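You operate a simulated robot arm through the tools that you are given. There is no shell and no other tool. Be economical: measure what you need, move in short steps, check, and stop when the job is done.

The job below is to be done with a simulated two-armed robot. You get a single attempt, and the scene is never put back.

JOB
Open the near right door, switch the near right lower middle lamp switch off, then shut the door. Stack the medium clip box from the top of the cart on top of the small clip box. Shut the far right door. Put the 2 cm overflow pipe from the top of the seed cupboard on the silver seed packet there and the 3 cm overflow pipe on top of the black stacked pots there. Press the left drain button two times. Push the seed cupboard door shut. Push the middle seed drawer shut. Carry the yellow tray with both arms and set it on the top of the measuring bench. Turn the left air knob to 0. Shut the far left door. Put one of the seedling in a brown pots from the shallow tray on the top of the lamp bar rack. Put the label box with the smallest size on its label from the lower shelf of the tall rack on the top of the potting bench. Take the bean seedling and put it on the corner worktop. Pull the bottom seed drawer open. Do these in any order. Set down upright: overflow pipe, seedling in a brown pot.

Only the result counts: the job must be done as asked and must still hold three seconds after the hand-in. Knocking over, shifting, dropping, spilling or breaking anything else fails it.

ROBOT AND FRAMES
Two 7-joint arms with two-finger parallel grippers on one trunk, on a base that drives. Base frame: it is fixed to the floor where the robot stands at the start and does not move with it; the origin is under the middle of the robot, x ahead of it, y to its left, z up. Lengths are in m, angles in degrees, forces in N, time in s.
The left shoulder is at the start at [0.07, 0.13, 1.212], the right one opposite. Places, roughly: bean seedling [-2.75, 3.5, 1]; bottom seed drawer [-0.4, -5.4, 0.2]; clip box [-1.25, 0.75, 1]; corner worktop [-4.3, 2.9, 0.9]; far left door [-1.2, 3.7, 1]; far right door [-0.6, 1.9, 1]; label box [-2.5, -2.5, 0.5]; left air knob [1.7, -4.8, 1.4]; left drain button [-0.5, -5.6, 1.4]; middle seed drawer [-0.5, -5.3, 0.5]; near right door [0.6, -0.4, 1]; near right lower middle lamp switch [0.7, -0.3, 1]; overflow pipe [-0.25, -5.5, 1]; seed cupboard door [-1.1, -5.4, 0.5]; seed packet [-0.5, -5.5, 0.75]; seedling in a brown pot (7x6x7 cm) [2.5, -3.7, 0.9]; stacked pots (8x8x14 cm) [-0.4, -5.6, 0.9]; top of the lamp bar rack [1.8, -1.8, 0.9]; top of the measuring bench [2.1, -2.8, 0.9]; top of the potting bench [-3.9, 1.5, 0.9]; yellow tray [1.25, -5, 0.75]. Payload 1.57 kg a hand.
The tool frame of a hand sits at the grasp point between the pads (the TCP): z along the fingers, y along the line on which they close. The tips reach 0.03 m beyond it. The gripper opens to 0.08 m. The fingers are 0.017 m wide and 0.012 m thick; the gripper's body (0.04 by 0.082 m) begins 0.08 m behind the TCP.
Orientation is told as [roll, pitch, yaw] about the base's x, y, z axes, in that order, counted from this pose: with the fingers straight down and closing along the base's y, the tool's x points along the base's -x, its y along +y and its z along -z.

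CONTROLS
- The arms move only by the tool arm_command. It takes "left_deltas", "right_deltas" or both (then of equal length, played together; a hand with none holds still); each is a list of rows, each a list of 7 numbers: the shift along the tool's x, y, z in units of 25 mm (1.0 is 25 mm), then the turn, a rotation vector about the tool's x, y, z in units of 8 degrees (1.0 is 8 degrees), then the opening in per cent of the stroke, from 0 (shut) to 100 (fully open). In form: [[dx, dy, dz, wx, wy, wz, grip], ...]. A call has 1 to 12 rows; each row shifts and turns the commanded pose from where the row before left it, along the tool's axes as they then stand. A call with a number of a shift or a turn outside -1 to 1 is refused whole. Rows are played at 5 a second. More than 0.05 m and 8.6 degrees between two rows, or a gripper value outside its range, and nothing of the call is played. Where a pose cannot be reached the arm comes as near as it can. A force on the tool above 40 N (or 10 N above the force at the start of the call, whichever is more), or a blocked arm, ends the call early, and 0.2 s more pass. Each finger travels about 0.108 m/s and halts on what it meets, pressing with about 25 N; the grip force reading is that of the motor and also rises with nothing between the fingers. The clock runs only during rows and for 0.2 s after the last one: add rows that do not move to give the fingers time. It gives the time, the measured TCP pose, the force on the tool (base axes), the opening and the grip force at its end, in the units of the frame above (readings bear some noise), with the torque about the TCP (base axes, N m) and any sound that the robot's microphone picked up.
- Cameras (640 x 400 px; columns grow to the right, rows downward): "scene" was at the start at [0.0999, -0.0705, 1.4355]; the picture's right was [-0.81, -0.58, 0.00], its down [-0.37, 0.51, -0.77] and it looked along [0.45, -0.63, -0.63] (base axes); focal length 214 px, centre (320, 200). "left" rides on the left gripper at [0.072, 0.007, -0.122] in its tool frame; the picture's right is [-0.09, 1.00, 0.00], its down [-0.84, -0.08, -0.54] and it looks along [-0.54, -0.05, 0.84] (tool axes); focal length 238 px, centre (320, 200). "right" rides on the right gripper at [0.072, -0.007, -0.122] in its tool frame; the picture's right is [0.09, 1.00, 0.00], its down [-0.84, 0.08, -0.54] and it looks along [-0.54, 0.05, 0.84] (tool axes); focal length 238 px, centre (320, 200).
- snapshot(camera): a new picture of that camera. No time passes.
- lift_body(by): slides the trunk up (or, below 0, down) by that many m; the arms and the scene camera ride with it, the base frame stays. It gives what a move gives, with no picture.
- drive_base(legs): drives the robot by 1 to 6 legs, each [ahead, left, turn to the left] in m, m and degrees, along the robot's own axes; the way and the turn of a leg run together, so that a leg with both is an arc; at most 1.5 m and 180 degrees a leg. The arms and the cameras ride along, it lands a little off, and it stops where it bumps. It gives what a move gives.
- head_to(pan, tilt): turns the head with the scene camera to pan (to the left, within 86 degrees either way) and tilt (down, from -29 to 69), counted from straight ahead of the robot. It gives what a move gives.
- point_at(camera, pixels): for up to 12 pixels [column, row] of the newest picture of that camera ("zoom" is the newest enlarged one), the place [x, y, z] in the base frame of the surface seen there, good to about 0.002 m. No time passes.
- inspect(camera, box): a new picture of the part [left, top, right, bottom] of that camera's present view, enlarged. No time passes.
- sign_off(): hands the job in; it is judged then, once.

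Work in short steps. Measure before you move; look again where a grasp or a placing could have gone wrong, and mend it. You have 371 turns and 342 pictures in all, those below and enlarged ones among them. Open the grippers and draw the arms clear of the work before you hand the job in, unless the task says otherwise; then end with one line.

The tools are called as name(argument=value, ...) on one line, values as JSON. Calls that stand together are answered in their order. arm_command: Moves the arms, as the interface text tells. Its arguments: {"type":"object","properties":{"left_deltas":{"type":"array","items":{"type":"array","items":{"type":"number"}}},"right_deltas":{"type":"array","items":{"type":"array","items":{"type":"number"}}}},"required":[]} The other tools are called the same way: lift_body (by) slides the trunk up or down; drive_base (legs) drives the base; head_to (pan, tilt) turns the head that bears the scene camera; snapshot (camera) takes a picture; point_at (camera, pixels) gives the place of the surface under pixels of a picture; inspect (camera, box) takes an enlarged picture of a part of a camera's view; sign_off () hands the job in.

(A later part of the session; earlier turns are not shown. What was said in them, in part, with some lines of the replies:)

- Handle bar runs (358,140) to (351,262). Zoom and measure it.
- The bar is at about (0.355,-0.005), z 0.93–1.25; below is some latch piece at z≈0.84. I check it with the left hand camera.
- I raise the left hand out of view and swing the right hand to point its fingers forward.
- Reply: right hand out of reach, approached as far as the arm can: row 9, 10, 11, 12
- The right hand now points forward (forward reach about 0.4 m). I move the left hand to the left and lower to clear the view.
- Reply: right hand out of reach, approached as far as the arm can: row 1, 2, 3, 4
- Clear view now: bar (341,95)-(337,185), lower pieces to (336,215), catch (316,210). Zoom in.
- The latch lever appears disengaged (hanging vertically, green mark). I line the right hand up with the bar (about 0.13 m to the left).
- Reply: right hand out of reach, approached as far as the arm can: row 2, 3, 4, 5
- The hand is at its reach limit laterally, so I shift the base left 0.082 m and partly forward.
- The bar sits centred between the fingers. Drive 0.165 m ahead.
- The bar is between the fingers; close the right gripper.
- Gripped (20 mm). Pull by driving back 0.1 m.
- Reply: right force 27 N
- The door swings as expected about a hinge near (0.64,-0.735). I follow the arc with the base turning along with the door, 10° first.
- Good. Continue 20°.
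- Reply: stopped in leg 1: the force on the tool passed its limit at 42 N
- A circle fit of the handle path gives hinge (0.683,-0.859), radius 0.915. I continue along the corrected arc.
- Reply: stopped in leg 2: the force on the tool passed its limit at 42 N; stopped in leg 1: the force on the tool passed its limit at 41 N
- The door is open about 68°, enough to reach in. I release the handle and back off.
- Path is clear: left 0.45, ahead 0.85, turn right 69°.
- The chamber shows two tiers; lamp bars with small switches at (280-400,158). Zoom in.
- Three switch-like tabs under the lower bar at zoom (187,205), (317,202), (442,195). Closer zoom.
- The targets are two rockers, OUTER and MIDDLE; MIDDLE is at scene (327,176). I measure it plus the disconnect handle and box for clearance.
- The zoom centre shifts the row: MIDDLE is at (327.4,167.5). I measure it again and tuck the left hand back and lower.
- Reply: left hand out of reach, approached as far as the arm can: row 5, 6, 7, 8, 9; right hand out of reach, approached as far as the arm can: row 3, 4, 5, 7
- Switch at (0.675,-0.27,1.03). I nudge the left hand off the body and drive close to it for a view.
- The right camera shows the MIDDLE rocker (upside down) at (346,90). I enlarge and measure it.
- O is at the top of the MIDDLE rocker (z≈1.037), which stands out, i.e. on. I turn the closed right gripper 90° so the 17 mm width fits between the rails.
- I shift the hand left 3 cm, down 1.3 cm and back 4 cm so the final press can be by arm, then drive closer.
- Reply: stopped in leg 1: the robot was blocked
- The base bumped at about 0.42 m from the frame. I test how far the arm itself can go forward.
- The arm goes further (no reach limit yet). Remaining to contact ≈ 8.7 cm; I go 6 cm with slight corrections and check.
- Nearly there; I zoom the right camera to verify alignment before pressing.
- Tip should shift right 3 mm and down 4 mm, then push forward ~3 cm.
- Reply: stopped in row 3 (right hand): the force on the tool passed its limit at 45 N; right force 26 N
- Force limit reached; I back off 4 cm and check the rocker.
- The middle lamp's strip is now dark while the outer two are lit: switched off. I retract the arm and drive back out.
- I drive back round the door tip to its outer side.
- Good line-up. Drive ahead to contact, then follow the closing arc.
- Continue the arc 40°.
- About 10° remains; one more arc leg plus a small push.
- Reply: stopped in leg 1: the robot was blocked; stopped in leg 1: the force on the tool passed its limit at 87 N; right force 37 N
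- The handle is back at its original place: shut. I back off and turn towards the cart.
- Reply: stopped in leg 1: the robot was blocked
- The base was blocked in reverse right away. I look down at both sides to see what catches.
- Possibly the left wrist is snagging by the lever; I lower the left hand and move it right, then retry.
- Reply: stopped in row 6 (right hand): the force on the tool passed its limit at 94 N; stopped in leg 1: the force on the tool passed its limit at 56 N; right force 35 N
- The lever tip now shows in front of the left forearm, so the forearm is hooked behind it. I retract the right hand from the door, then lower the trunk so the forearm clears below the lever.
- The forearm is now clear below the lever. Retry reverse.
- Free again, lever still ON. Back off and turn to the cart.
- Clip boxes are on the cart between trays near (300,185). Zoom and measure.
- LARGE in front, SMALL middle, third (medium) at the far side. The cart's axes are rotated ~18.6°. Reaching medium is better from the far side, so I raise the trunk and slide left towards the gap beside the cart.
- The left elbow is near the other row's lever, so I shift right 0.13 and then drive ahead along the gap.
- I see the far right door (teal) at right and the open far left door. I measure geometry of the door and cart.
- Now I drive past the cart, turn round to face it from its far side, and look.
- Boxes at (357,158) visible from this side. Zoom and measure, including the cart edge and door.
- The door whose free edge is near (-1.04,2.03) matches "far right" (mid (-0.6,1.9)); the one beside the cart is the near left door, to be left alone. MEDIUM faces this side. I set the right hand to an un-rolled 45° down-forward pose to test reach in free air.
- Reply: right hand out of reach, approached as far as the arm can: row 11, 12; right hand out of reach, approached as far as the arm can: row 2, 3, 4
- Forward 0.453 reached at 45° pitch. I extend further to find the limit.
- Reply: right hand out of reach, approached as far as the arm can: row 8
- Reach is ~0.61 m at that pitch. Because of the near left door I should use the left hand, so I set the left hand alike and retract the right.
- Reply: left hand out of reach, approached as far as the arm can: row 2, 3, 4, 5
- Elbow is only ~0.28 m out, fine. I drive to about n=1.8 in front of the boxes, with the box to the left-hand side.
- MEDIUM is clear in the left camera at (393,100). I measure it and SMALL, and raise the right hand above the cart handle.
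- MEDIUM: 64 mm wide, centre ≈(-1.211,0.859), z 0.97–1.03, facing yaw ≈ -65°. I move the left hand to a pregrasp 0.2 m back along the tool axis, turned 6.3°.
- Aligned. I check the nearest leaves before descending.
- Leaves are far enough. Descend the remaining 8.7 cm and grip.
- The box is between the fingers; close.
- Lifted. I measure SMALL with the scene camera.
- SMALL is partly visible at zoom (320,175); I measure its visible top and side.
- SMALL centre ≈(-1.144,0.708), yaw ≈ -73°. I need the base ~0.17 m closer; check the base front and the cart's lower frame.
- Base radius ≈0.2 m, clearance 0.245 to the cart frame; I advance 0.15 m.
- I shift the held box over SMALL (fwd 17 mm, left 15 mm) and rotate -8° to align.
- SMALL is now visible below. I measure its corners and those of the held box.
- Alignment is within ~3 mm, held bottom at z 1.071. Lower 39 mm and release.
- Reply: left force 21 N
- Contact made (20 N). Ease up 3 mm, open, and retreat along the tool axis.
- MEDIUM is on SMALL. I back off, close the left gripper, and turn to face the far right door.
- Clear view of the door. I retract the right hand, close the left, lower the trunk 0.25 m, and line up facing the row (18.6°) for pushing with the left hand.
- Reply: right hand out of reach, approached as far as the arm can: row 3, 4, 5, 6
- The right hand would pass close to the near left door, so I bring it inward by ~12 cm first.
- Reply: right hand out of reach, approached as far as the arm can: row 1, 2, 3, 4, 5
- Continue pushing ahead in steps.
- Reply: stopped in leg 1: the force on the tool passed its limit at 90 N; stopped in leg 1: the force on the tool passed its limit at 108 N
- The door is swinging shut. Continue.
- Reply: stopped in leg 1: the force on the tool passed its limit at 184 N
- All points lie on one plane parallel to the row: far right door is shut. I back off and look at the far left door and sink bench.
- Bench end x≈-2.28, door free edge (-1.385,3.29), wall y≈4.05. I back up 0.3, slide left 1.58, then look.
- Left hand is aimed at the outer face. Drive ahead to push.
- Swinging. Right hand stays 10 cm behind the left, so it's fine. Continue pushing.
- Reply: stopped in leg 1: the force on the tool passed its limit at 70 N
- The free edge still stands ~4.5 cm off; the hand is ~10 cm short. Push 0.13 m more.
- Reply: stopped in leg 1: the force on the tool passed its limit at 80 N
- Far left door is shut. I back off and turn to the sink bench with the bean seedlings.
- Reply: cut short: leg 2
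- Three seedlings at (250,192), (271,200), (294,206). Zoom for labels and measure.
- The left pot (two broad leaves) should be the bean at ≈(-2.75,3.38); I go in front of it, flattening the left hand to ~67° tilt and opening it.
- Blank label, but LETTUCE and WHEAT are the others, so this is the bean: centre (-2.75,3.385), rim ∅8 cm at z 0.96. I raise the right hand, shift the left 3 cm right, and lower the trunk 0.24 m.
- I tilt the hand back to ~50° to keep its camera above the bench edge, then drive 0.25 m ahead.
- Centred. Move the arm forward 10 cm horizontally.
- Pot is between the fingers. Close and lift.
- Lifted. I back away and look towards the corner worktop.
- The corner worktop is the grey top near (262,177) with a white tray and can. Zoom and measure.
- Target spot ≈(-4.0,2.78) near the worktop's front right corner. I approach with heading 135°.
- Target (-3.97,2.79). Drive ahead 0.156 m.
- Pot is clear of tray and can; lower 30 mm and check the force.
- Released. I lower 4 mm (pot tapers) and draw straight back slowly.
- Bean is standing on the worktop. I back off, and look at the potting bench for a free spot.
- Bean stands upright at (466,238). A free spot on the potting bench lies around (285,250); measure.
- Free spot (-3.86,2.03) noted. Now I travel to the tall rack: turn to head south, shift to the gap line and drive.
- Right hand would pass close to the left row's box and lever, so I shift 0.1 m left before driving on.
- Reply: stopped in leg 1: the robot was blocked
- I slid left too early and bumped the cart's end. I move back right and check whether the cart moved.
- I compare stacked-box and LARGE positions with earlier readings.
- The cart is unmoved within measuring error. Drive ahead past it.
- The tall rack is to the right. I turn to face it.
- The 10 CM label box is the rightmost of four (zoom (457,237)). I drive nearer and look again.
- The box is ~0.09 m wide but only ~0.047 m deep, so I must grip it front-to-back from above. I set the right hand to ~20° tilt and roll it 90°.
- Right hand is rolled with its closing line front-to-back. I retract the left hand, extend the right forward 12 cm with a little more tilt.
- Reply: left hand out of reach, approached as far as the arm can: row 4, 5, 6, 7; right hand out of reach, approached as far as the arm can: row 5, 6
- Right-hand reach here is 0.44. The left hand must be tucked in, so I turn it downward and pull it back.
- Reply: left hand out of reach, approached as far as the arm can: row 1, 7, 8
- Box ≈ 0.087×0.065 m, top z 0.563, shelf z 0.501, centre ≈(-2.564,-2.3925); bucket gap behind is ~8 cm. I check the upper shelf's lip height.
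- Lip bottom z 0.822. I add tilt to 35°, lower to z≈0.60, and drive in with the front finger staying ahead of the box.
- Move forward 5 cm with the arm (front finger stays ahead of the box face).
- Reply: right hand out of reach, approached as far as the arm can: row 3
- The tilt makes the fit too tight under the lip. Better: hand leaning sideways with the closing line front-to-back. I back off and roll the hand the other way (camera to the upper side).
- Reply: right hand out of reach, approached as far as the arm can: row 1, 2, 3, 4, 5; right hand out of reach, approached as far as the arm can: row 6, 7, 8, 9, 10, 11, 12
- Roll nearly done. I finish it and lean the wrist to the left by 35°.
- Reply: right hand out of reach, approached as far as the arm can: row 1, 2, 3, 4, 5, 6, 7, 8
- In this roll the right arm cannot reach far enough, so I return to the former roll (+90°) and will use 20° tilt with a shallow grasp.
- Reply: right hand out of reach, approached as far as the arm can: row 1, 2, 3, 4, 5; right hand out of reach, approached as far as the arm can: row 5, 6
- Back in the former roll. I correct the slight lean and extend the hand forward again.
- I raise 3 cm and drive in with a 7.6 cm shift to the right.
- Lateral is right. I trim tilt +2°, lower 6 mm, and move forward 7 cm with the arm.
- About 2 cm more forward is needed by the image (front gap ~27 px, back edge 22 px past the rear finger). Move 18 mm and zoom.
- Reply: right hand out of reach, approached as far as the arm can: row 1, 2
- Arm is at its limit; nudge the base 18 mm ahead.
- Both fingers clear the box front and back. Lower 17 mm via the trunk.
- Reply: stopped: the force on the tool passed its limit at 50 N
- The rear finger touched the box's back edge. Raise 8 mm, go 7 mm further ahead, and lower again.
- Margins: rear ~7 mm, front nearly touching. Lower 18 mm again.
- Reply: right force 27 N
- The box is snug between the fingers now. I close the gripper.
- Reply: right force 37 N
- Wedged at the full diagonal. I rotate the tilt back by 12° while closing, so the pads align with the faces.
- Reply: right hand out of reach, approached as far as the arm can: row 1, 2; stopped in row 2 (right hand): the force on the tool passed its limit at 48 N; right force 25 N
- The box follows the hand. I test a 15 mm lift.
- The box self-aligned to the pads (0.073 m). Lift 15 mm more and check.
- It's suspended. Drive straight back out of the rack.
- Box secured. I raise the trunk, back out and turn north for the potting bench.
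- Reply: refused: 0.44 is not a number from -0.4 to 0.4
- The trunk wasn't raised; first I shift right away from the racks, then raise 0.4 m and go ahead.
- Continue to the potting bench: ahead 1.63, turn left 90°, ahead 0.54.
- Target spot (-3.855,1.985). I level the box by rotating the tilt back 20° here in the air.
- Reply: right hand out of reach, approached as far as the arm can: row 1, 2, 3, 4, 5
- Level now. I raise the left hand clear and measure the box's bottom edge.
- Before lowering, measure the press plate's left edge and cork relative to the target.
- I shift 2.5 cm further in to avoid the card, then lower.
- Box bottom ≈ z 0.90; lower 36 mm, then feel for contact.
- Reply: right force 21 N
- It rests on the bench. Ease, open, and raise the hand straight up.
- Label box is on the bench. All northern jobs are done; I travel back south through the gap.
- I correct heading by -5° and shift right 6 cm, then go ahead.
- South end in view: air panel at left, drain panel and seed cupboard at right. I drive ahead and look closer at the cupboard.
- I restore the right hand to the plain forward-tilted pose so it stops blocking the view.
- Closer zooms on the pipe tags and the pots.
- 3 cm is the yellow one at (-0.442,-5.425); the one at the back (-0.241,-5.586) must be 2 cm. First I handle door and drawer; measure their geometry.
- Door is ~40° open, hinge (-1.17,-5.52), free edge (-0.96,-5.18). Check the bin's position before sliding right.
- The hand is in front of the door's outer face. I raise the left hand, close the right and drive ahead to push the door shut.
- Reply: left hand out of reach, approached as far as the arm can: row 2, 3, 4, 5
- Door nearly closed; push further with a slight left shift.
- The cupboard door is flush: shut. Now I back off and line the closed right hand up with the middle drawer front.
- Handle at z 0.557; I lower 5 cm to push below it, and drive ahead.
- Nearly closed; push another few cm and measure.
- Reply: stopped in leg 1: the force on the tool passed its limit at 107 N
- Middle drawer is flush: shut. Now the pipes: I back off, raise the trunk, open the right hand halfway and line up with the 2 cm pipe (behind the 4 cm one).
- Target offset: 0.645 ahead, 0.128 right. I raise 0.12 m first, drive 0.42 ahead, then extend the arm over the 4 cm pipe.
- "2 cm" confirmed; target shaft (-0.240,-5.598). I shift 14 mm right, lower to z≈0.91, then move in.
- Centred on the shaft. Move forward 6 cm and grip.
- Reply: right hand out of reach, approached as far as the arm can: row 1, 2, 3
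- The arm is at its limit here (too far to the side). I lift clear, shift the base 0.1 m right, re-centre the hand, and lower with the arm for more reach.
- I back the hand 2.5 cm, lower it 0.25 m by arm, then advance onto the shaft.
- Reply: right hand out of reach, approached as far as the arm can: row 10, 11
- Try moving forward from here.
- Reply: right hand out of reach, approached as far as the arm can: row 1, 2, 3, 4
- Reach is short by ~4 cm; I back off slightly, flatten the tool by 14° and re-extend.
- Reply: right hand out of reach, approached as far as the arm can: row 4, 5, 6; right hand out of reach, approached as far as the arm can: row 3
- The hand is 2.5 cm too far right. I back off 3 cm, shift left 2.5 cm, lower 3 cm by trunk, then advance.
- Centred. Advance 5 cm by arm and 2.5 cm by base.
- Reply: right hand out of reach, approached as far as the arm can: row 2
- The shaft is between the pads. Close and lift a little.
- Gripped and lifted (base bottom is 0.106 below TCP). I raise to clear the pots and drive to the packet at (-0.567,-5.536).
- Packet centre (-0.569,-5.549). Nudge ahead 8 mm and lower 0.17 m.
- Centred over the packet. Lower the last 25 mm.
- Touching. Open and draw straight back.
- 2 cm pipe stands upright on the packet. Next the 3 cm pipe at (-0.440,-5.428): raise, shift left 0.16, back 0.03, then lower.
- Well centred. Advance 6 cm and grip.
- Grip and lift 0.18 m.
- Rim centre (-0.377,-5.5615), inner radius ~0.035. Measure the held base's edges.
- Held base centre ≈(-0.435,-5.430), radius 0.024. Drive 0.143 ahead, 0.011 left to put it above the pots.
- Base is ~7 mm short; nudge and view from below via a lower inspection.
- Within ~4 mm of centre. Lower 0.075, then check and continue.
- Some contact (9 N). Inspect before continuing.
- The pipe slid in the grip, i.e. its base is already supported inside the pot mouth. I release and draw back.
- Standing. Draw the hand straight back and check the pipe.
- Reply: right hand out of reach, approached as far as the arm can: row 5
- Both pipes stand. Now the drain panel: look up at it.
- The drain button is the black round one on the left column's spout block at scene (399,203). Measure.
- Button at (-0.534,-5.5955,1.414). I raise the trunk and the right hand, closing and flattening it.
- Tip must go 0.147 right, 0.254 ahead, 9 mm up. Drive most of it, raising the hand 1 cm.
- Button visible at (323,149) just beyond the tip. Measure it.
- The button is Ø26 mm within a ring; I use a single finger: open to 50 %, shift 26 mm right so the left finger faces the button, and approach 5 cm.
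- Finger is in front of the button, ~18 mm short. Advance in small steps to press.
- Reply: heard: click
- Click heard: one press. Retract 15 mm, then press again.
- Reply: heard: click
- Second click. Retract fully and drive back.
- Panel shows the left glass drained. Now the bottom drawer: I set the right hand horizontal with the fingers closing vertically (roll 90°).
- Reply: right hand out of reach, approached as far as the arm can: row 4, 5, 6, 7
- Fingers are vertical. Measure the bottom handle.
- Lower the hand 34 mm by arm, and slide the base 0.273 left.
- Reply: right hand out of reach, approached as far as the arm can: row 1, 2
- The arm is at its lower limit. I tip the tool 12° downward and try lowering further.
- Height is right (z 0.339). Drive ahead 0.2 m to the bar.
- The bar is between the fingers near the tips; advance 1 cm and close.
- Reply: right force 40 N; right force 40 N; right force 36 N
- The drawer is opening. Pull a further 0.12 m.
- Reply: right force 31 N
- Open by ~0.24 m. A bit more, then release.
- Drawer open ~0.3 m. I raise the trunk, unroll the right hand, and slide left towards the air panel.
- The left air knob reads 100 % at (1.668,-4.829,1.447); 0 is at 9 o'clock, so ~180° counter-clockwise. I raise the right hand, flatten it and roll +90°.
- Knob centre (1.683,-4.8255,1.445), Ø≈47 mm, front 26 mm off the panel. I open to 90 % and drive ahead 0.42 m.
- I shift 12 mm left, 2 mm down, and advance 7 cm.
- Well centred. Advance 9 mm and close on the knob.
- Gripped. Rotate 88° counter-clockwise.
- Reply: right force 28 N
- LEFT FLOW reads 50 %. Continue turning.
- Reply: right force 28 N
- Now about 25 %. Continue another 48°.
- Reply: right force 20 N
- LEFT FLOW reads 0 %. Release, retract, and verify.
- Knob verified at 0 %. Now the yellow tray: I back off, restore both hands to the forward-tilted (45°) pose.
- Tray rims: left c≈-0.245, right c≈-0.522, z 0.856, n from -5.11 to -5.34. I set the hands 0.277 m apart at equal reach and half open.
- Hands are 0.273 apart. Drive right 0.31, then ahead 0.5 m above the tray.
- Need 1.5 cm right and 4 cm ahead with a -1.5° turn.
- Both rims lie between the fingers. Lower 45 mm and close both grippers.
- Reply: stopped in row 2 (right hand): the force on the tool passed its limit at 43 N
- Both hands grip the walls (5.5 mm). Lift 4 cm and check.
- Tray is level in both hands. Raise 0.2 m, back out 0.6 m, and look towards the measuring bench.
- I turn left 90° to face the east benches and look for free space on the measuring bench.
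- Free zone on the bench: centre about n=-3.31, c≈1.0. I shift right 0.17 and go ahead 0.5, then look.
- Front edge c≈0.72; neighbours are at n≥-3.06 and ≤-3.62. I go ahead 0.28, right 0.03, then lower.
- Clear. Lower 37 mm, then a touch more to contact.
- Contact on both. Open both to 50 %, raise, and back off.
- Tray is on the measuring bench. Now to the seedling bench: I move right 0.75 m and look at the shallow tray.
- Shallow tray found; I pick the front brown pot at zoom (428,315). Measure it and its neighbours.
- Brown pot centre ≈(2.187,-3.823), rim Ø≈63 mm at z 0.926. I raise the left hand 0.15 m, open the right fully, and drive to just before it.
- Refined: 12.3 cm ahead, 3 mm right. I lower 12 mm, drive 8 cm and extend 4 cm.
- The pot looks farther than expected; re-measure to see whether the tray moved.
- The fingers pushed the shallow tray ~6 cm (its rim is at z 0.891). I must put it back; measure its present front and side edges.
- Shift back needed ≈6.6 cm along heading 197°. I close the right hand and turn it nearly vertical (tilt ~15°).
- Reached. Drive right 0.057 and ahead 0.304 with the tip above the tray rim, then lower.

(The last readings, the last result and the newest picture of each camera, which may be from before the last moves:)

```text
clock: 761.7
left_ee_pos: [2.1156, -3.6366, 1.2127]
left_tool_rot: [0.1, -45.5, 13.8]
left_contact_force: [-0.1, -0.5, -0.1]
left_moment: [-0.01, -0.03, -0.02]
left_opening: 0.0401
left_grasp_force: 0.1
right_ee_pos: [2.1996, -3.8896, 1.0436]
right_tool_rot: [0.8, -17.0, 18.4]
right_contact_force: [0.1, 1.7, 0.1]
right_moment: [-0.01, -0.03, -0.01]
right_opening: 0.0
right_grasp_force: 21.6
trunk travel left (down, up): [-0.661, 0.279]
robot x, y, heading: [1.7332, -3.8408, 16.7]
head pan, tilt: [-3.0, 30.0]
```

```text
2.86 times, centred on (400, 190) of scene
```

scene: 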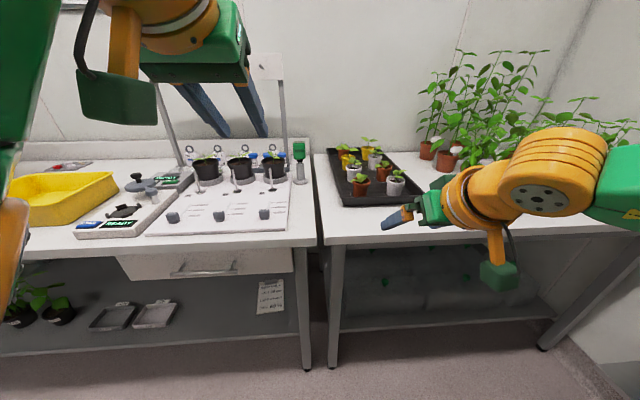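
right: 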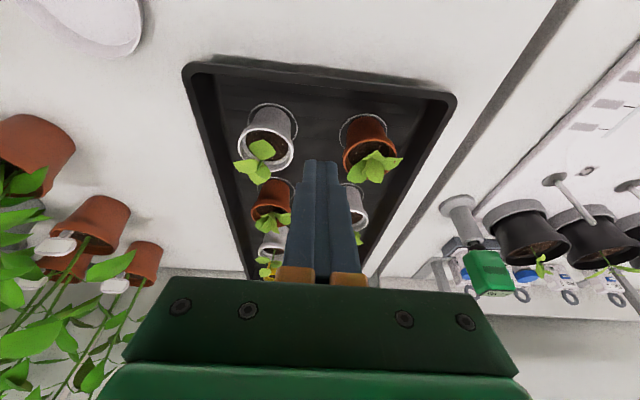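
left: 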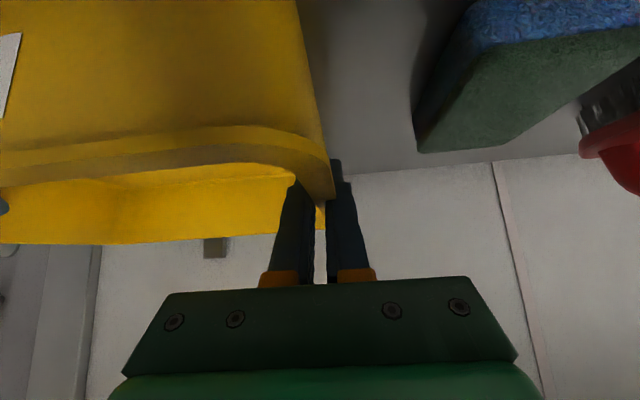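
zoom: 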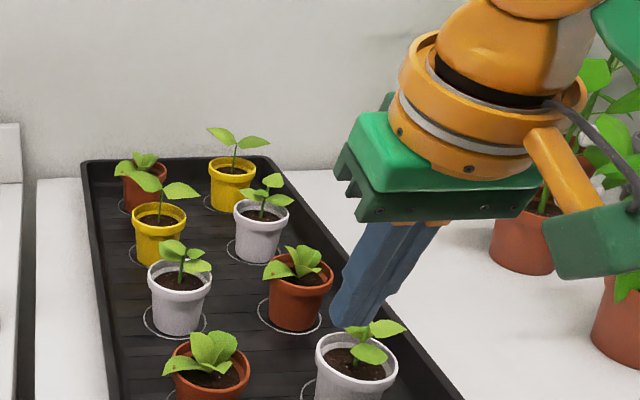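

Move 15 mm further in and lower so the tip sits just behind the front wall.

drive_base(legs=[[0.016, 0.004, 0]])

lift_body(by=-0.1)

snapshot(camera="right")

```text
clock: 762.5
left_ee_pos: [2.1292, -3.6288, 1.2133]
left_tool_rot: [0.1, -45.7, 13.7]
left_contact_force: [-0.4, -0.9, 0.3]
left_moment: [0.0, 0.01, 0.0]
left_opening: 0.0396
left_grasp_force: 0.0
right_ee_pos: [2.2125, -3.8818, 1.0437]
right_tool_rot: [1.0, -17.1, 18.4]
right_contact_force: [-0.2, -0.3, 0.3]
right_moment: [-0.03, -0.03, 0.01]
right_opening: 0.0002
right_grasp_force: 21.2
trunk travel left (down, up): [-0.661, 0.279]
robot x, y, heading: [1.7458, -3.8305, 16.7]
head pan, tilt: [-3.0, 30.0]
```

```text
clock: 763.8
left_ee_pos: [2.1312, -3.6279, 1.1112]
left_tool_rot: [0.2, -45.4, 13.7]
left_contact_force: [-0.4, 0.8, 0.1]
left_moment: [0.03, 0.02, -0.02]
left_opening: 0.0398
left_grasp_force: 0.1
right_ee_pos: [2.2147, -3.8811, 0.9442]
right_tool_rot: [0.9, -17.1, 18.4]
right_contact_force: [-0.6, -0.7, 0.1]
right_moment: [0.0, -0.03, 0.02]
right_opening: 0.0
right_grasp_force: 21.6
trunk travel left (down, up): [-0.561, 0.379]
robot x, y, heading: [1.7457, -3.8292, 16.6]
head pan, tilt: [-3.0, 30.0]
```

```text
74 pictures are left
```

right: 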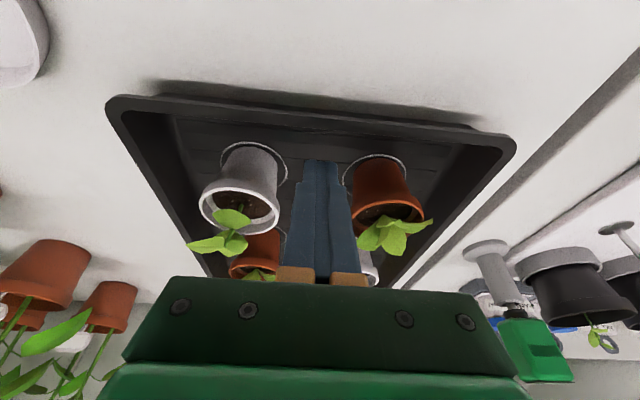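

Clear of both pots. Lower 33 mm more.

lift_body(by=-0.034)

inspect(camera="right", box=[180, 60, 460, 230])

```text
clock: 764.6
left_ee_pos: [2.1308, -3.6271, 1.0779]
left_tool_rot: [0.2, -45.5, 13.7]
left_contact_force: [-0.5, 0.9, 0.0]
left_moment: [0.0, 0.01, 0.0]
left_opening: 0.04
left_grasp_force: 0.0
right_ee_pos: [2.2149, -3.8802, 0.908]
right_tool_rot: [0.9, -17.0, 18.6]
right_contact_force: [0.2, 0.5, -0.6]
right_moment: [0.03, -0.01, -0.02]
right_opening: 0.0001
right_grasp_force: 21.4
trunk travel left (down, up): [-0.527, 0.413]
robot x, y, heading: [1.7484, -3.8248, 16.7]
head pan, tilt: [-3.0, 30.0]
```

```text
2.29 times, centred on (320, 145) of right
```

zoom: 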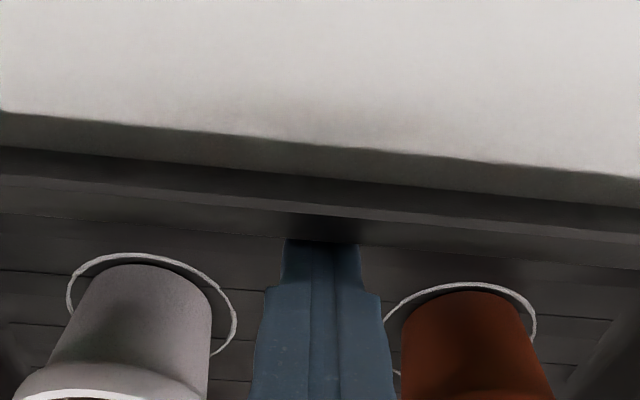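

The tip is behind the front wall. Drag back 5 cm and measure.

drive_base(legs=[[-0.06, 0, 0]])

inspect(camera="scene", box=[320, 130, 480, 250])

point_at(camera="zoom", pixels=[[190, 260], [160, 200], [130, 110], [110, 60], [200, 290], [230, 300], [215, 275], [250, 310]])

```text
clock: 765.6
left_ee_pos: [2.0755, -3.6453, 1.0763]
left_tool_rot: [0.2, -45.5, 13.8]
left_contact_force: [-0.5, 0.2, -0.2]
left_moment: [0.03, -0.01, 0.0]
left_opening: 0.0399
left_grasp_force: 0.1
right_ee_pos: [2.1602, -3.8971, 0.9087]
right_tool_rot: [0.8, -16.8, 18.4]
right_contact_force: [-0.4, 0.0, 0.0]
right_moment: [0.01, 0.01, -0.01]
right_opening: 0.0
right_grasp_force: 20.8
trunk travel left (down, up): [-0.527, 0.413]
robot x, y, heading: [1.6948, -3.8442, 16.7]
head pan, tilt: [-3.0, 30.0]
```

```text
3.33 times, centred on (400, 190) of scene
```

zoom: 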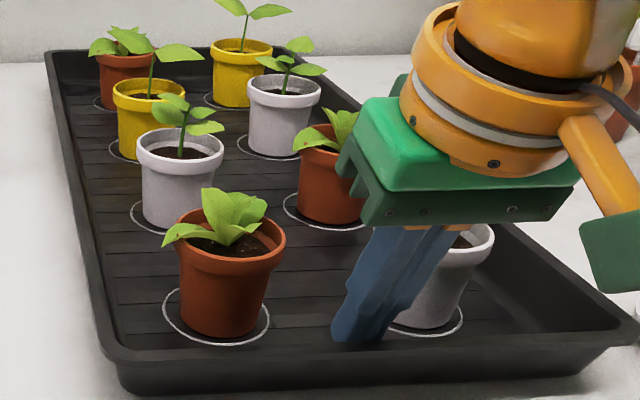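

```text
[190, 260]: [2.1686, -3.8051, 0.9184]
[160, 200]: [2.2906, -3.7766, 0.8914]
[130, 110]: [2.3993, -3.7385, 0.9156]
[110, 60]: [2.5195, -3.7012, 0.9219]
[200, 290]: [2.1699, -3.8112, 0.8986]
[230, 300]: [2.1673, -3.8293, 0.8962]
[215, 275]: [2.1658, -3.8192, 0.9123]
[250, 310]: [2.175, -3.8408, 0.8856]
```

The pot is within ~6 mm of its original place. Pull 6 mm more.

drive_base(legs=[[-0.007, 0, 0]])

lift_body(by=0.12)

drive_base(legs=[[-0.2, 0, 0]])

inspect(camera="scene", box=[320, 130, 440, 220])

point_at(camera="zoom", pixels=[[225, 310], [210, 285], [250, 285], [225, 280], [140, 345], [200, 370], [300, 370], [100, 200], [320, 290], [300, 285], [160, 365]])

```text
clock: 766.3
left_ee_pos: [2.0692, -3.6464, 1.0783]
left_tool_rot: [0.1, -45.5, 13.8]
left_contact_force: [-0.2, 0.4, 0.8]
left_moment: [0.01, 0.02, 0.05]
left_opening: 0.0401
left_grasp_force: 0.0
right_ee_pos: [2.1527, -3.8991, 0.9095]
right_tool_rot: [0.9, -16.8, 18.4]
right_contact_force: [-0.2, -0.4, 0.1]
right_moment: [0.0, 0.0, -0.01]
right_opening: 0.0004
right_grasp_force: 21.7
trunk travel left (down, up): [-0.527, 0.413]
robot x, y, heading: [1.6854, -3.8478, 16.9]
head pan, tilt: [-3.0, 30.0]
```

```text
clock: 767.8
left_ee_pos: [2.0685, -3.6451, 1.1976]
left_tool_rot: [0.2, -45.4, 13.7]
left_contact_force: [0.2, -0.1, -0.3]
left_moment: [0.03, -0.01, 0.03]
left_opening: 0.0399
left_grasp_force: 0.1
right_ee_pos: [2.1522, -3.9002, 1.0289]
right_tool_rot: [0.8, -16.9, 18.3]
right_contact_force: [0.0, -0.2, 0.4]
right_moment: [0.0, 0.01, 0.01]
right_opening: 0.0001
right_grasp_force: 21.0
trunk travel left (down, up): [-0.647, 0.293]
robot x, y, heading: [1.6863, -3.8467, 16.9]
head pan, tilt: [-3.0, 30.0]
```

```text
clock: 769.4
left_ee_pos: [1.8784, -3.7012, 1.1971]
left_tool_rot: [0.3, -45.2, 13.7]
left_contact_force: [-0.2, 0.3, 0.6]
left_moment: [0.05, 0.03, -0.02]
left_opening: 0.04
left_grasp_force: 0.1
right_ee_pos: [1.9633, -3.9568, 1.0293]
right_tool_rot: [0.8, -16.9, 18.3]
right_contact_force: [0.1, 0.6, 0.0]
right_moment: [0.02, 0.01, -0.01]
right_opening: 0.0
right_grasp_force: 21.5
trunk travel left (down, up): [-0.647, 0.293]
robot x, y, heading: [1.4943, -3.9051, 16.8]
head pan, tilt: [-3.0, 30.0]
```

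```text
4.44 times, centred on (380, 175) of scene
```

zoom: 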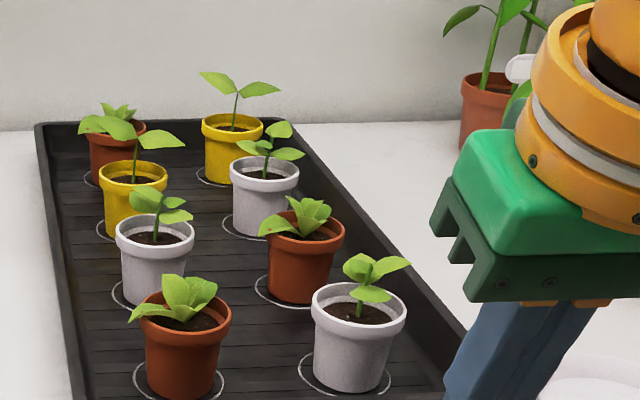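

```text
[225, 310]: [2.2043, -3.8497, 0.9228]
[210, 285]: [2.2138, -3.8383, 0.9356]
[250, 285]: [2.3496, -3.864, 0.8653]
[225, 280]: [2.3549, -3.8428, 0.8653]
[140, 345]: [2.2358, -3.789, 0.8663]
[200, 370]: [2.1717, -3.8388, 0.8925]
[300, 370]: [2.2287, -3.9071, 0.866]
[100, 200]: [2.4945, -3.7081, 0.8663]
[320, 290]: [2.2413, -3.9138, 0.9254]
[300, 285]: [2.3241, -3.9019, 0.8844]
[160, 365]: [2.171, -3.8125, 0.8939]
```

Check rim tangents against the original readings (left (2.171,-3.798), right (2.180,-3.854)).

point_at(camera="zoom", pixels=[[136, 318], [229, 318], [182, 332], [315, 312], [404, 312], [360, 328], [182, 360]])

```text
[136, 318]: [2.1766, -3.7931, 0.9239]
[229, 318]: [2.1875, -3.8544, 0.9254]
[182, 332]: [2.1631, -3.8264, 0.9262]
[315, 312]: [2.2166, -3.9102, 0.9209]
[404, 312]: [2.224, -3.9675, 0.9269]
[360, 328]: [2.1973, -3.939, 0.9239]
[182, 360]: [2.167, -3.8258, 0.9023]
```

Within ~7 mm of the original: acceptable. Now I pick the pot from above with the nearly vertical hand: open, drive 0.2565 ahead and 0.065 left.

arm_command(right_deltas=[[0, 0, 0, 0, 0, 0, 100], [0, 0, 0, 0, 0, 0, 100], [0, 0, 0, 0, 0, 0, 100], [0, 0, 0, 0, 0, 0, 100]])

drive_base(legs=[[0, 0.065, 0], [0.256, 0, 0]])

snapshot(camera="right")

```text
clock: 770.4
left_ee_pos: [1.878, -3.7034, 1.1974]
left_tool_rot: [0.2, -45.4, 13.8]
left_contact_force: [0.2, 0.0, 0.2]
left_moment: [0.0, -0.02, -0.02]
left_opening: 0.0402
left_grasp_force: 0.0
right_ee_pos: [1.9609, -3.956, 1.0293]
right_tool_rot: [0.9, -17.0, 18.4]
right_contact_force: [-1.7, -0.5, 0.6]
right_moment: [-0.04, 0.0, -0.03]
right_opening: 0.0799
right_grasp_force: 0.0
trunk travel left (down, up): [-0.647, 0.293]
robot x, y, heading: [1.4939, -3.9041, 16.9]
head pan, tilt: [-3.0, 30.0]
```

```text
clock: 772.8
left_ee_pos: [2.0971, -3.5673, 1.1988]
left_tool_rot: [0.2, -45.5, 13.9]
left_contact_force: [-0.5, 0.3, -0.4]
left_moment: [-0.02, 0.01, -0.03]
left_opening: 0.0401
left_grasp_force: 0.1
right_ee_pos: [2.1808, -3.8191, 1.0287]
right_tool_rot: [0.9, -17.0, 18.6]
right_contact_force: [0.6, -0.5, 0.5]
right_moment: [0.01, 0.01, -0.02]
right_opening: 0.08
right_grasp_force: 0.1
trunk travel left (down, up): [-0.647, 0.293]
robot x, y, heading: [1.7164, -3.7687, 16.7]
head pan, tilt: [-3.0, 30.0]
```

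```text
70 pictures are left
```

right: 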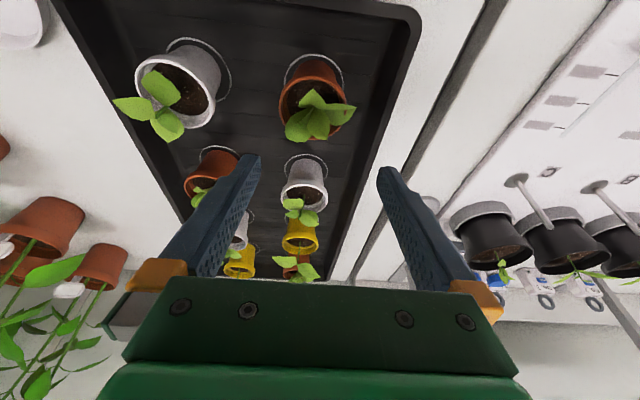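

Nearly above. Adjust 6 mm right, 7 mm ahead, and lower 7 cm.

arm_command(right_deltas=[[-0.27, -0.24, 0.08, 0, 0, 0, 100], [0, 0, 0, 0, 0, 0, 100]])

lift_body(by=-0.07)

snapshot(camera="right")

```text
clock: 773.4
left_ee_pos: [2.0988, -3.566, 1.1987]
left_tool_rot: [0.2, -45.4, 13.8]
left_contact_force: [0.7, 0.0, -0.5]
left_moment: [0.0, -0.02, 0.01]
left_opening: 0.04
left_grasp_force: 0.1
right_ee_pos: [2.1908, -3.8246, 1.0294]
right_tool_rot: [1.0, -17.0, 18.5]
right_contact_force: [0.8, -0.6, 0.2]
right_moment: [0.0, 0.03, 0.02]
right_opening: 0.08
right_grasp_force: 0.0
trunk travel left (down, up): [-0.647, 0.293]
robot x, y, heading: [1.7158, -3.7674, 16.7]
head pan, tilt: [-3.0, 30.0]
```

```text
clock: 774.5
left_ee_pos: [2.099, -3.5664, 1.1274]
left_tool_rot: [0.2, -45.4, 13.9]
left_contact_force: [-0.8, -0.2, 1.2]
left_moment: [0.03, 0.01, -0.01]
left_opening: 0.0402
left_grasp_force: 0.1
right_ee_pos: [2.1914, -3.8256, 0.9598]
right_tool_rot: [1.0, -17.1, 18.5]
right_contact_force: [-1.0, 0.3, 0.7]
right_moment: [0.02, 0.0, 0.0]
right_opening: 0.0801
right_grasp_force: 0.1
trunk travel left (down, up): [-0.577, 0.363]
robot x, y, heading: [1.713, -3.768, 17.1]
head pan, tilt: [-3.0, 30.0]
```

```text
69 pictures are left
```

right: 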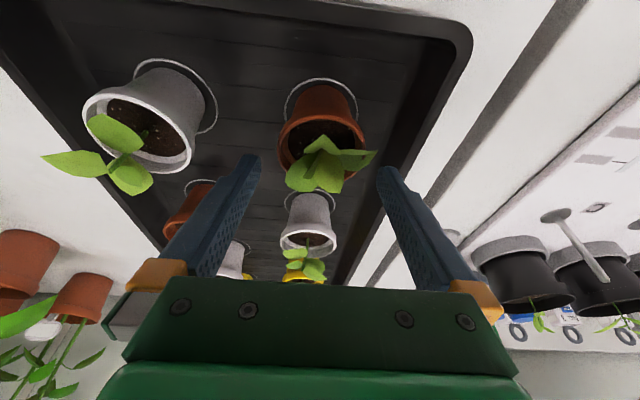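

Pot is ~1.2 cm nearer; shift the hand back 12 mm and lower 5.3 cm.

arm_command(right_deltas=[[0.46, 0, -0.14, 0, 0, 0, 100], [0, 0, 0, 0, 0, 0, 100]])

lift_body(by=-0.052)

snapshot(camera="right")

```text
clock: 775.1
left_ee_pos: [2.0988, -3.5658, 1.128]
left_tool_rot: [0.1, -45.4, 13.8]
left_contact_force: [0.0, -0.1, 0.1]
left_moment: [0.02, 0.0, 0.01]
left_opening: 0.04
left_grasp_force: 0.0
right_ee_pos: [2.18, -3.8293, 0.9598]
right_tool_rot: [1.0, -17.1, 18.4]
right_contact_force: [-0.3, 1.1, 0.5]
right_moment: [0.01, 0.0, 0.01]
right_opening: 0.0801
right_grasp_force: 0.0
trunk travel left (down, up): [-0.577, 0.363]
robot x, y, heading: [1.7185, -3.7694, 16.8]
head pan, tilt: [-3.0, 30.0]
```

```text
clock: 776.0
left_ee_pos: [2.0987, -3.567, 1.0748]
left_tool_rot: [0.2, -45.3, 13.9]
left_contact_force: [0.2, 0.1, -0.4]
left_moment: [0.01, 0.03, -0.01]
left_opening: 0.0401
left_grasp_force: 0.1
right_ee_pos: [2.179, -3.8295, 0.9085]
right_tool_rot: [0.9, -17.0, 18.3]
right_contact_force: [1.1, 0.3, 0.7]
right_moment: [0.0, 0.01, 0.02]
right_opening: 0.0797
right_grasp_force: 0.0
trunk travel left (down, up): [-0.525, 0.415]
robot x, y, heading: [1.7152, -3.7684, 17.0]
head pan, tilt: [-3.0, 30.0]
```

```text
68 pictures are left
```

right: 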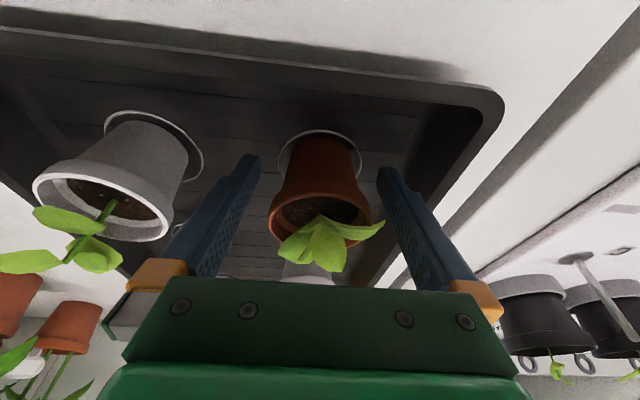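

Pot sits between the fingers. Close and lift.

arm_command(right_deltas=[[0, 0, 0, 0, 0, 0, 50], [0, 0, 0, 0, 0, 0, 50], [0, 0, 0, 0, 0, 0, 50], [0, 0, 0, 0, 0, 0, 50]])

lift_body(by=0.12)

snapshot(camera="right")

```text
clock: 777.0
left_ee_pos: [2.0975, -3.5662, 1.0759]
left_tool_rot: [0.2, -45.3, 13.9]
left_contact_force: [-0.6, -0.5, -0.4]
left_moment: [0.0, 0.01, -0.02]
left_opening: 0.0401
left_grasp_force: 0.0
right_ee_pos: [2.1791, -3.8287, 0.9071]
right_tool_rot: [0.9, -17.0, 18.5]
right_contact_force: [0.7, 1.0, -0.3]
right_moment: [-0.01, 0.01, 0.0]
right_opening: 0.0534
right_grasp_force: 24.4
trunk travel left (down, up): [-0.525, 0.415]
robot x, y, heading: [1.7174, -3.7724, 16.8]
head pan, tilt: [-3.0, 30.0]
```

```text
clock: 778.5
left_ee_pos: [2.0984, -3.5679, 1.1964]
left_tool_rot: [0.2, -45.4, 13.9]
left_contact_force: [-0.4, -0.4, 0.5]
left_moment: [0.01, -0.02, 0.0]
left_opening: 0.0399
left_grasp_force: 0.0
right_ee_pos: [2.1793, -3.8288, 1.0276]
right_tool_rot: [1.0, -16.9, 18.4]
right_contact_force: [-0.5, 0.0, -0.8]
right_moment: [-0.05, 0.02, -0.01]
right_opening: 0.0532
right_grasp_force: 25.0
trunk travel left (down, up): [-0.645, 0.295]
robot x, y, heading: [1.7137, -3.7674, 16.7]
head pan, tilt: [-3.0, 30.0]
```

```text
67 pictures are left
```

right: 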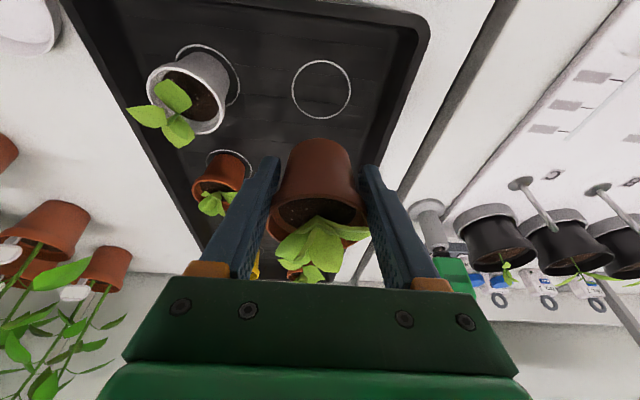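

Pot held upright. Back off and travel left towards the lamp bar rack.

drive_base(legs=[[-0.6, 0, 1.8], [0, 1.5, 0]])

head_to(pan=15, tilt=25)

snapshot(camera="scene")

```text
clock: 788.9
left_ee_pos: [1.0475, -2.304, 1.1956]
left_tool_rot: [0.1, -45.4, 15.6]
left_contact_force: [0.8, -0.3, 0.6]
left_moment: [0.01, -0.03, 0.0]
left_opening: 0.0401
left_grasp_force: 0.0
right_ee_pos: [1.1382, -2.5641, 1.028]
right_tool_rot: [1.1, -17.0, 20.1]
right_contact_force: [0.2, -0.4, -1.6]
right_moment: [-0.04, 0.0, 0.01]
right_opening: 0.0524
right_grasp_force: 25.8
trunk travel left (down, up): [-0.645, 0.295]
robot x, y, heading: [0.6704, -2.5165, 18.8]
head pan, tilt: [-3.0, 30.0]
```

```text
clock: 789.8
left_ee_pos: [1.0479, -2.3038, 1.1955]
left_tool_rot: [0.3, -45.4, 15.6]
left_contact_force: [0.1, -0.1, -0.4]
left_moment: [-0.01, -0.01, 0.0]
left_opening: 0.0402
left_grasp_force: 0.1
right_ee_pos: [1.1384, -2.5625, 1.0276]
right_tool_rot: [1.0, -17.0, 20.0]
right_contact_force: [0.4, 0.7, -1.6]
right_moment: [-0.02, 0.01, 0.02]
right_opening: 0.0522
right_grasp_force: 24.5
trunk travel left (down, up): [-0.645, 0.295]
robot x, y, heading: [0.6693, -2.5182, 18.5]
head pan, tilt: [15.0, 25.0]
```

```text
66 pictures are left
```

scene: 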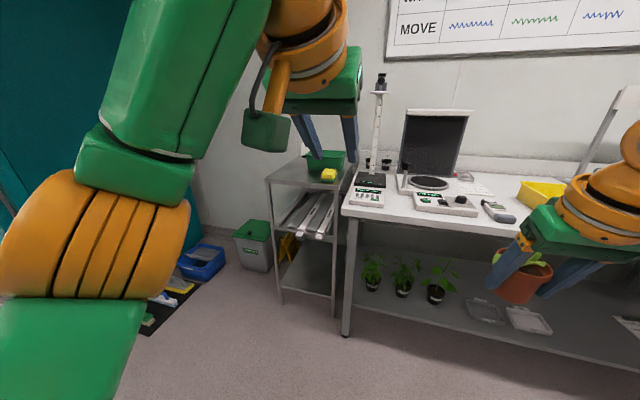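

The lamp bar rack stands left of the bench; its top holds a green tub and a yellow sponge. Zoom and measure.

inspect(camera="scene", box=[255, 140, 375, 220])

point_at(camera="scene", pixels=[[270, 182], [335, 188], [300, 178], [320, 182], [285, 172], [328, 176], [318, 170], [352, 165], [300, 160], [347, 205], [310, 188]])

```text
5.00 times, centred on (315, 180) of scene
```

zoom: 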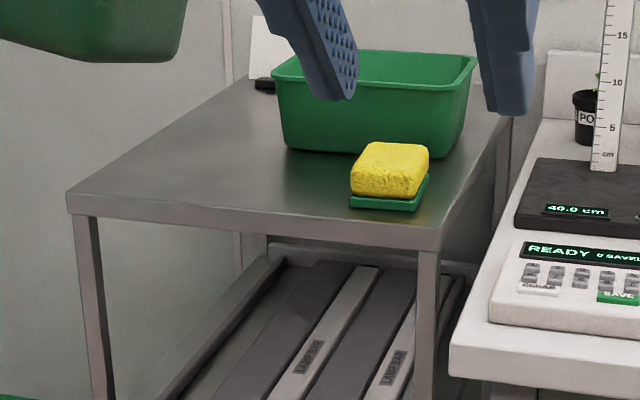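

```text
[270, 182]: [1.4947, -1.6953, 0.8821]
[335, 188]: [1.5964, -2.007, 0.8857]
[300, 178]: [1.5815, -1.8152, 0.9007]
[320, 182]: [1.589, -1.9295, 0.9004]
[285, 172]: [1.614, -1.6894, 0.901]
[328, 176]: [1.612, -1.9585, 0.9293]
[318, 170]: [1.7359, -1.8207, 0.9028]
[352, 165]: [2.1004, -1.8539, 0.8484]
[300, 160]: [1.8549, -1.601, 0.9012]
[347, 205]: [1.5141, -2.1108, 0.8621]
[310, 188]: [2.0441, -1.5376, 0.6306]
```

Rack top z 0.901; free spot (1.63,-1.76). I drive left 0.605 and ahead 0.6, then check.

drive_base(legs=[[0, 0.605, 0], [0.6, 0, 0]])

snapshot(camera="right")

head_to(pan=-15, tilt=45)

snapshot(camera="scene")

```text
clock: 796.3
left_ee_pos: [1.4241, -1.5063, 1.1959]
left_tool_rot: [0.2, -45.4, 16.2]
left_contact_force: [-0.2, 0.0, -0.6]
left_moment: [-0.03, -0.04, 0.0]
left_opening: 0.04
left_grasp_force: 0.1
right_ee_pos: [1.5174, -1.7658, 1.0273]
right_tool_rot: [1.1, -16.9, 20.8]
right_contact_force: [0.2, 0.3, -1.4]
right_moment: [0.01, 0.01, 0.01]
right_opening: 0.0518
right_grasp_force: 24.6
trunk travel left (down, up): [-0.645, 0.295]
robot x, y, heading: [1.0502, -1.7213, 19.2]
head pan, tilt: [15.0, 25.0]
```

```text
64 pictures are left
```

right: 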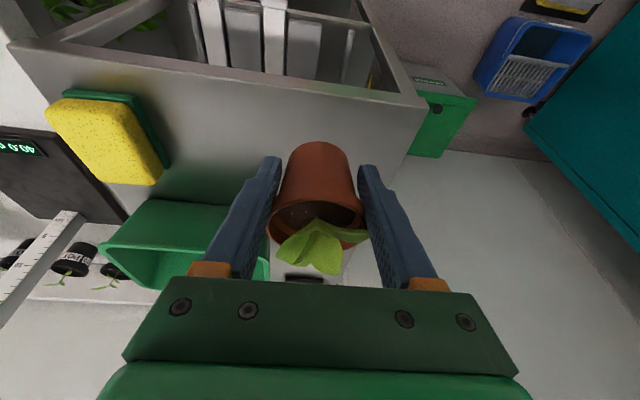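

```text
clock: 797.2
left_ee_pos: [1.425, -1.5066, 1.1956]
left_tool_rot: [0.2, -45.4, 16.3]
left_contact_force: [0.7, 0.1, 0.2]
left_moment: [0.01, 0.01, 0.0]
left_opening: 0.0402
left_grasp_force: 0.0
right_ee_pos: [1.5182, -1.7653, 1.0281]
right_tool_rot: [1.0, -17.0, 20.9]
right_contact_force: [0.1, -0.7, -2.0]
right_moment: [-0.01, -0.02, 0.0]
right_opening: 0.0518
right_grasp_force: 25.0
trunk travel left (down, up): [-0.645, 0.295]
robot x, y, heading: [1.0549, -1.7263, 19.0]
head pan, tilt: [-15.0, 45.0]
```

```text
63 pictures are left
```

scene: 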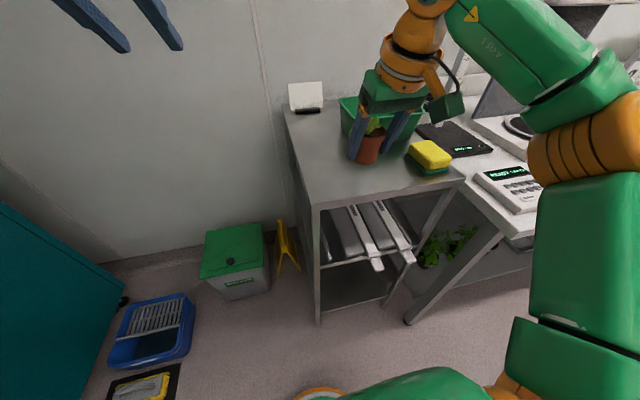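

Advance 0.11 with 2.5 cm right, then lower 8 cm.

drive_base(legs=[[0.11, -0.025, 0]])

lift_body(by=-0.078)

inspect(camera="scene", box=[280, 60, 460, 220])

```text
clock: 798.5
left_ee_pos: [1.5374, -1.4944, 1.1966]
left_tool_rot: [0.2, -45.5, 16.3]
left_contact_force: [-0.5, 0.6, 1.2]
left_moment: [0.03, 0.01, 0.01]
left_opening: 0.0401
left_grasp_force: 0.1
right_ee_pos: [1.6297, -1.7514, 1.0292]
right_tool_rot: [1.0, -17.1, 20.8]
right_contact_force: [0.2, -0.2, -0.3]
right_moment: [-0.02, 0.0, -0.01]
right_opening: 0.0518
right_grasp_force: 24.5
trunk travel left (down, up): [-0.645, 0.295]
robot x, y, heading: [1.1622, -1.7131, 18.9]
head pan, tilt: [-15.0, 45.0]
```

```text
clock: 799.6
left_ee_pos: [1.5389, -1.4932, 1.1191]
left_tool_rot: [0.2, -45.4, 16.3]
left_contact_force: [1.2, 0.0, 0.4]
left_moment: [0.02, -0.01, 0.01]
left_opening: 0.0399
left_grasp_force: 0.2
right_ee_pos: [1.6319, -1.7524, 0.9501]
right_tool_rot: [0.9, -17.0, 20.8]
right_contact_force: [0.6, 0.6, -1.1]
right_moment: [-0.01, 0.01, -0.02]
right_opening: 0.0517
right_grasp_force: 25.0
trunk travel left (down, up): [-0.567, 0.373]
robot x, y, heading: [1.1654, -1.712, 19.4]
head pan, tilt: [-15.0, 45.0]
```

```text
2.50 times, centred on (370, 140) of scene
```

zoom: 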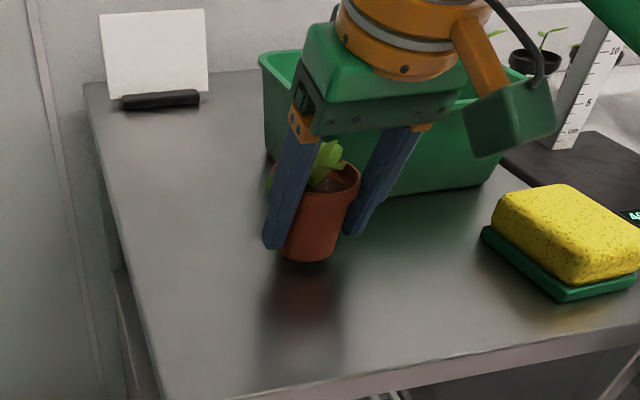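

Spot is free. Lower the last ~8 mm until contact.

lift_body(by=-0.006)

lift_body(by=-0.004)

```text
clock: 800.1
left_ee_pos: [1.539, -1.4946, 1.112]
left_tool_rot: [0.3, -45.4, 16.3]
left_contact_force: [1.0, -0.4, 0.4]
left_moment: [-0.02, 0.02, -0.02]
left_opening: 0.0401
left_grasp_force: 0.0
right_ee_pos: [1.6311, -1.7523, 0.9442]
right_tool_rot: [1.0, -16.9, 20.8]
right_contact_force: [0.9, -0.4, 0.0]
right_moment: [-0.01, 0.04, -0.01]
right_opening: 0.0514
right_grasp_force: 25.1
trunk travel left (down, up): [-0.561, 0.379]
robot x, y, heading: [1.1662, -1.7127, 19.3]
head pan, tilt: [-15.0, 45.0]
```

```text
clock: 800.7
left_ee_pos: [1.5373, -1.4937, 1.1088]
left_tool_rot: [0.2, -45.5, 16.3]
left_contact_force: [0.0, 0.7, -0.4]
left_moment: [0.01, 0.01, 0.0]
left_opening: 0.0402
left_grasp_force: 0.1
right_ee_pos: [1.6299, -1.753, 0.9405]
right_tool_rot: [1.0, -17.2, 20.8]
right_contact_force: [-0.2, -1.6, 6.3]
right_moment: [0.0, -0.09, 0.03]
right_opening: 0.0505
right_grasp_force: 24.5
trunk travel left (down, up): [-0.557, 0.383]
robot x, y, heading: [1.1664, -1.7112, 19.2]
head pan, tilt: [-15.0, 45.0]
```

Contact. Open slowly and raise straight up.

arm_command(right_deltas=[[0, 0, 0, 0, 0, 0, 75], [0, 0, 0, 0, 0, 0, 100], [0, 0, 0, 0, 0, 0, 100], [0, 0, 0, 0, 0, 0, 100]])

lift_body(by=0.15)

inspect(camera="scene", box=[280, 60, 460, 220])

```text
clock: 801.7
left_ee_pos: [1.5379, -1.4932, 1.1092]
left_tool_rot: [0.2, -45.3, 16.3]
left_contact_force: [-0.5, 0.3, 0.0]
left_moment: [0.01, 0.0, 0.01]
left_opening: 0.04
left_grasp_force: 0.1
right_ee_pos: [1.6303, -1.7531, 0.9394]
right_tool_rot: [1.0, -17.1, 20.8]
right_contact_force: [-0.5, 0.2, 0.3]
right_moment: [-0.03, 0.02, 0.01]
right_opening: 0.0801
right_grasp_force: 0.1
trunk travel left (down, up): [-0.557, 0.383]
robot x, y, heading: [1.1697, -1.7118, 19.3]
head pan, tilt: [-15.0, 45.0]
```

```text
clock: 803.4
left_ee_pos: [1.5387, -1.4937, 1.2583]
left_tool_rot: [0.1, -45.4, 16.3]
left_contact_force: [0.4, -0.7, -0.2]
left_moment: [-0.01, -0.01, 0.01]
left_opening: 0.0399
left_grasp_force: 0.1
right_ee_pos: [1.6309, -1.7534, 1.0899]
right_tool_rot: [1.0, -17.0, 20.8]
right_contact_force: [0.5, 1.5, -0.3]
right_moment: [0.02, -0.03, 0.0]
right_opening: 0.08
right_grasp_force: 0.2
trunk travel left (down, up): [-0.707, 0.233]
robot x, y, heading: [1.1657, -1.7104, 19.3]
head pan, tilt: [-15.0, 45.0]
```

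```text
2.50 times, centred on (370, 140) of scene
```

zoom: 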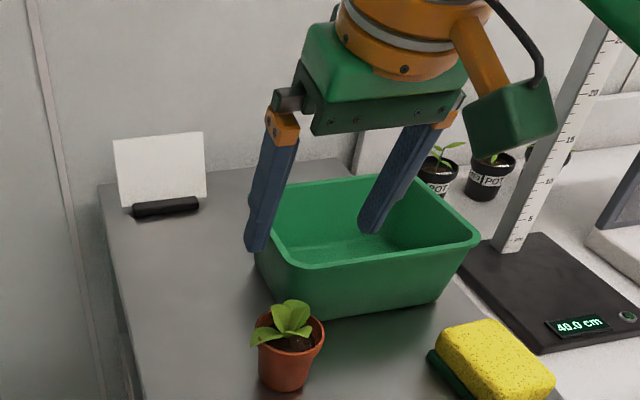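

The brown pot stands upright on the rack top. I back away clear of everything and take one last look.

drive_base(legs=[[-0.5, 0, 0]])

head_to(pan=0, tilt=25)

snapshot(camera="scene")

head_to(pan=80, tilt=15)

snapshot(camera="scene")

```text
clock: 806.4
left_ee_pos: [1.0699, -1.6591, 1.2579]
left_tool_rot: [0.1, -45.5, 16.2]
left_contact_force: [0.1, -0.5, 0.4]
left_moment: [-0.05, 0.0, 0.0]
left_opening: 0.04
left_grasp_force: 0.1
right_ee_pos: [1.1626, -1.916, 1.0892]
right_tool_rot: [1.0, -17.0, 20.8]
right_contact_force: [0.0, -0.3, 0.0]
right_moment: [0.01, 0.02, -0.02]
right_opening: 0.0802
right_grasp_force: 0.0
trunk travel left (down, up): [-0.707, 0.233]
robot x, y, heading: [0.6953, -1.8765, 19.1]
head pan, tilt: [-15.0, 45.0]
```

```text
clock: 807.2
left_ee_pos: [1.0675, -1.6584, 1.2584]
left_tool_rot: [0.2, -45.4, 16.2]
left_contact_force: [-0.3, 0.2, -0.9]
left_moment: [-0.01, -0.03, -0.01]
left_opening: 0.0401
left_grasp_force: 0.1
right_ee_pos: [1.1603, -1.9172, 1.0911]
right_tool_rot: [1.0, -17.1, 20.7]
right_contact_force: [0.0, -0.3, -0.7]
right_moment: [0.0, 0.01, -0.01]
right_opening: 0.0801
right_grasp_force: 0.0
trunk travel left (down, up): [-0.707, 0.233]
robot x, y, heading: [0.6934, -1.8741, 18.9]
head pan, tilt: [0.0, 25.0]
```

```text
60 pictures are left
```

scene: 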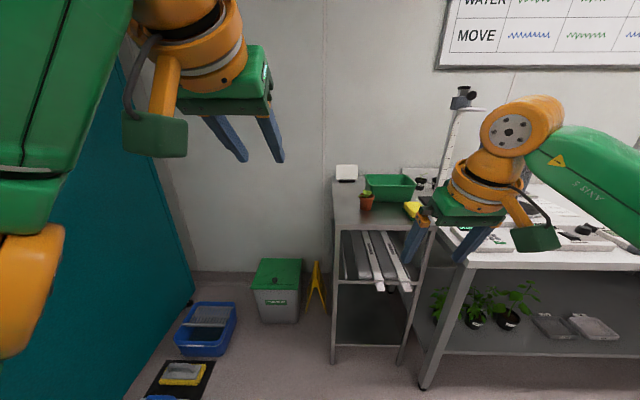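

```text
clock: 808.7
left_ee_pos: [1.0681, -1.6588, 1.2585]
left_tool_rot: [0.1, -45.5, 16.2]
left_contact_force: [0.1, 0.1, -0.6]
left_moment: [0.02, 0.01, -0.01]
left_opening: 0.0402
left_grasp_force: 0.2
right_ee_pos: [1.1603, -1.9171, 1.0892]
right_tool_rot: [0.9, -17.0, 20.8]
right_contact_force: [-0.3, 0.6, -0.2]
right_moment: [0.02, 0.01, 0.01]
right_opening: 0.0798
right_grasp_force: 0.0
trunk travel left (down, up): [-0.707, 0.233]
robot x, y, heading: [0.6945, -1.8762, 19.0]
head pan, tilt: [80.0, 15.0]
```

```text
59 pictures are left
```

scene: 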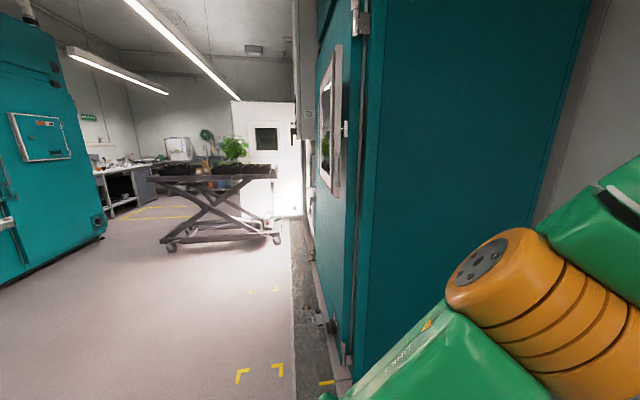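

The last views show the near right door shut, the cart in place and the brown pot standing on the rack, and both hands are open and clear. I hand the job in.

sign_off()

```text
The job is handed in.
```

I worked through every item and handed the job in; while picking the brown pot I pushed the shallow tray about 6 cm and dragged it back to within roughly 7 mm, and I also bumped the cart and snagged the control-box lever, neither of which showed any change afterwards.
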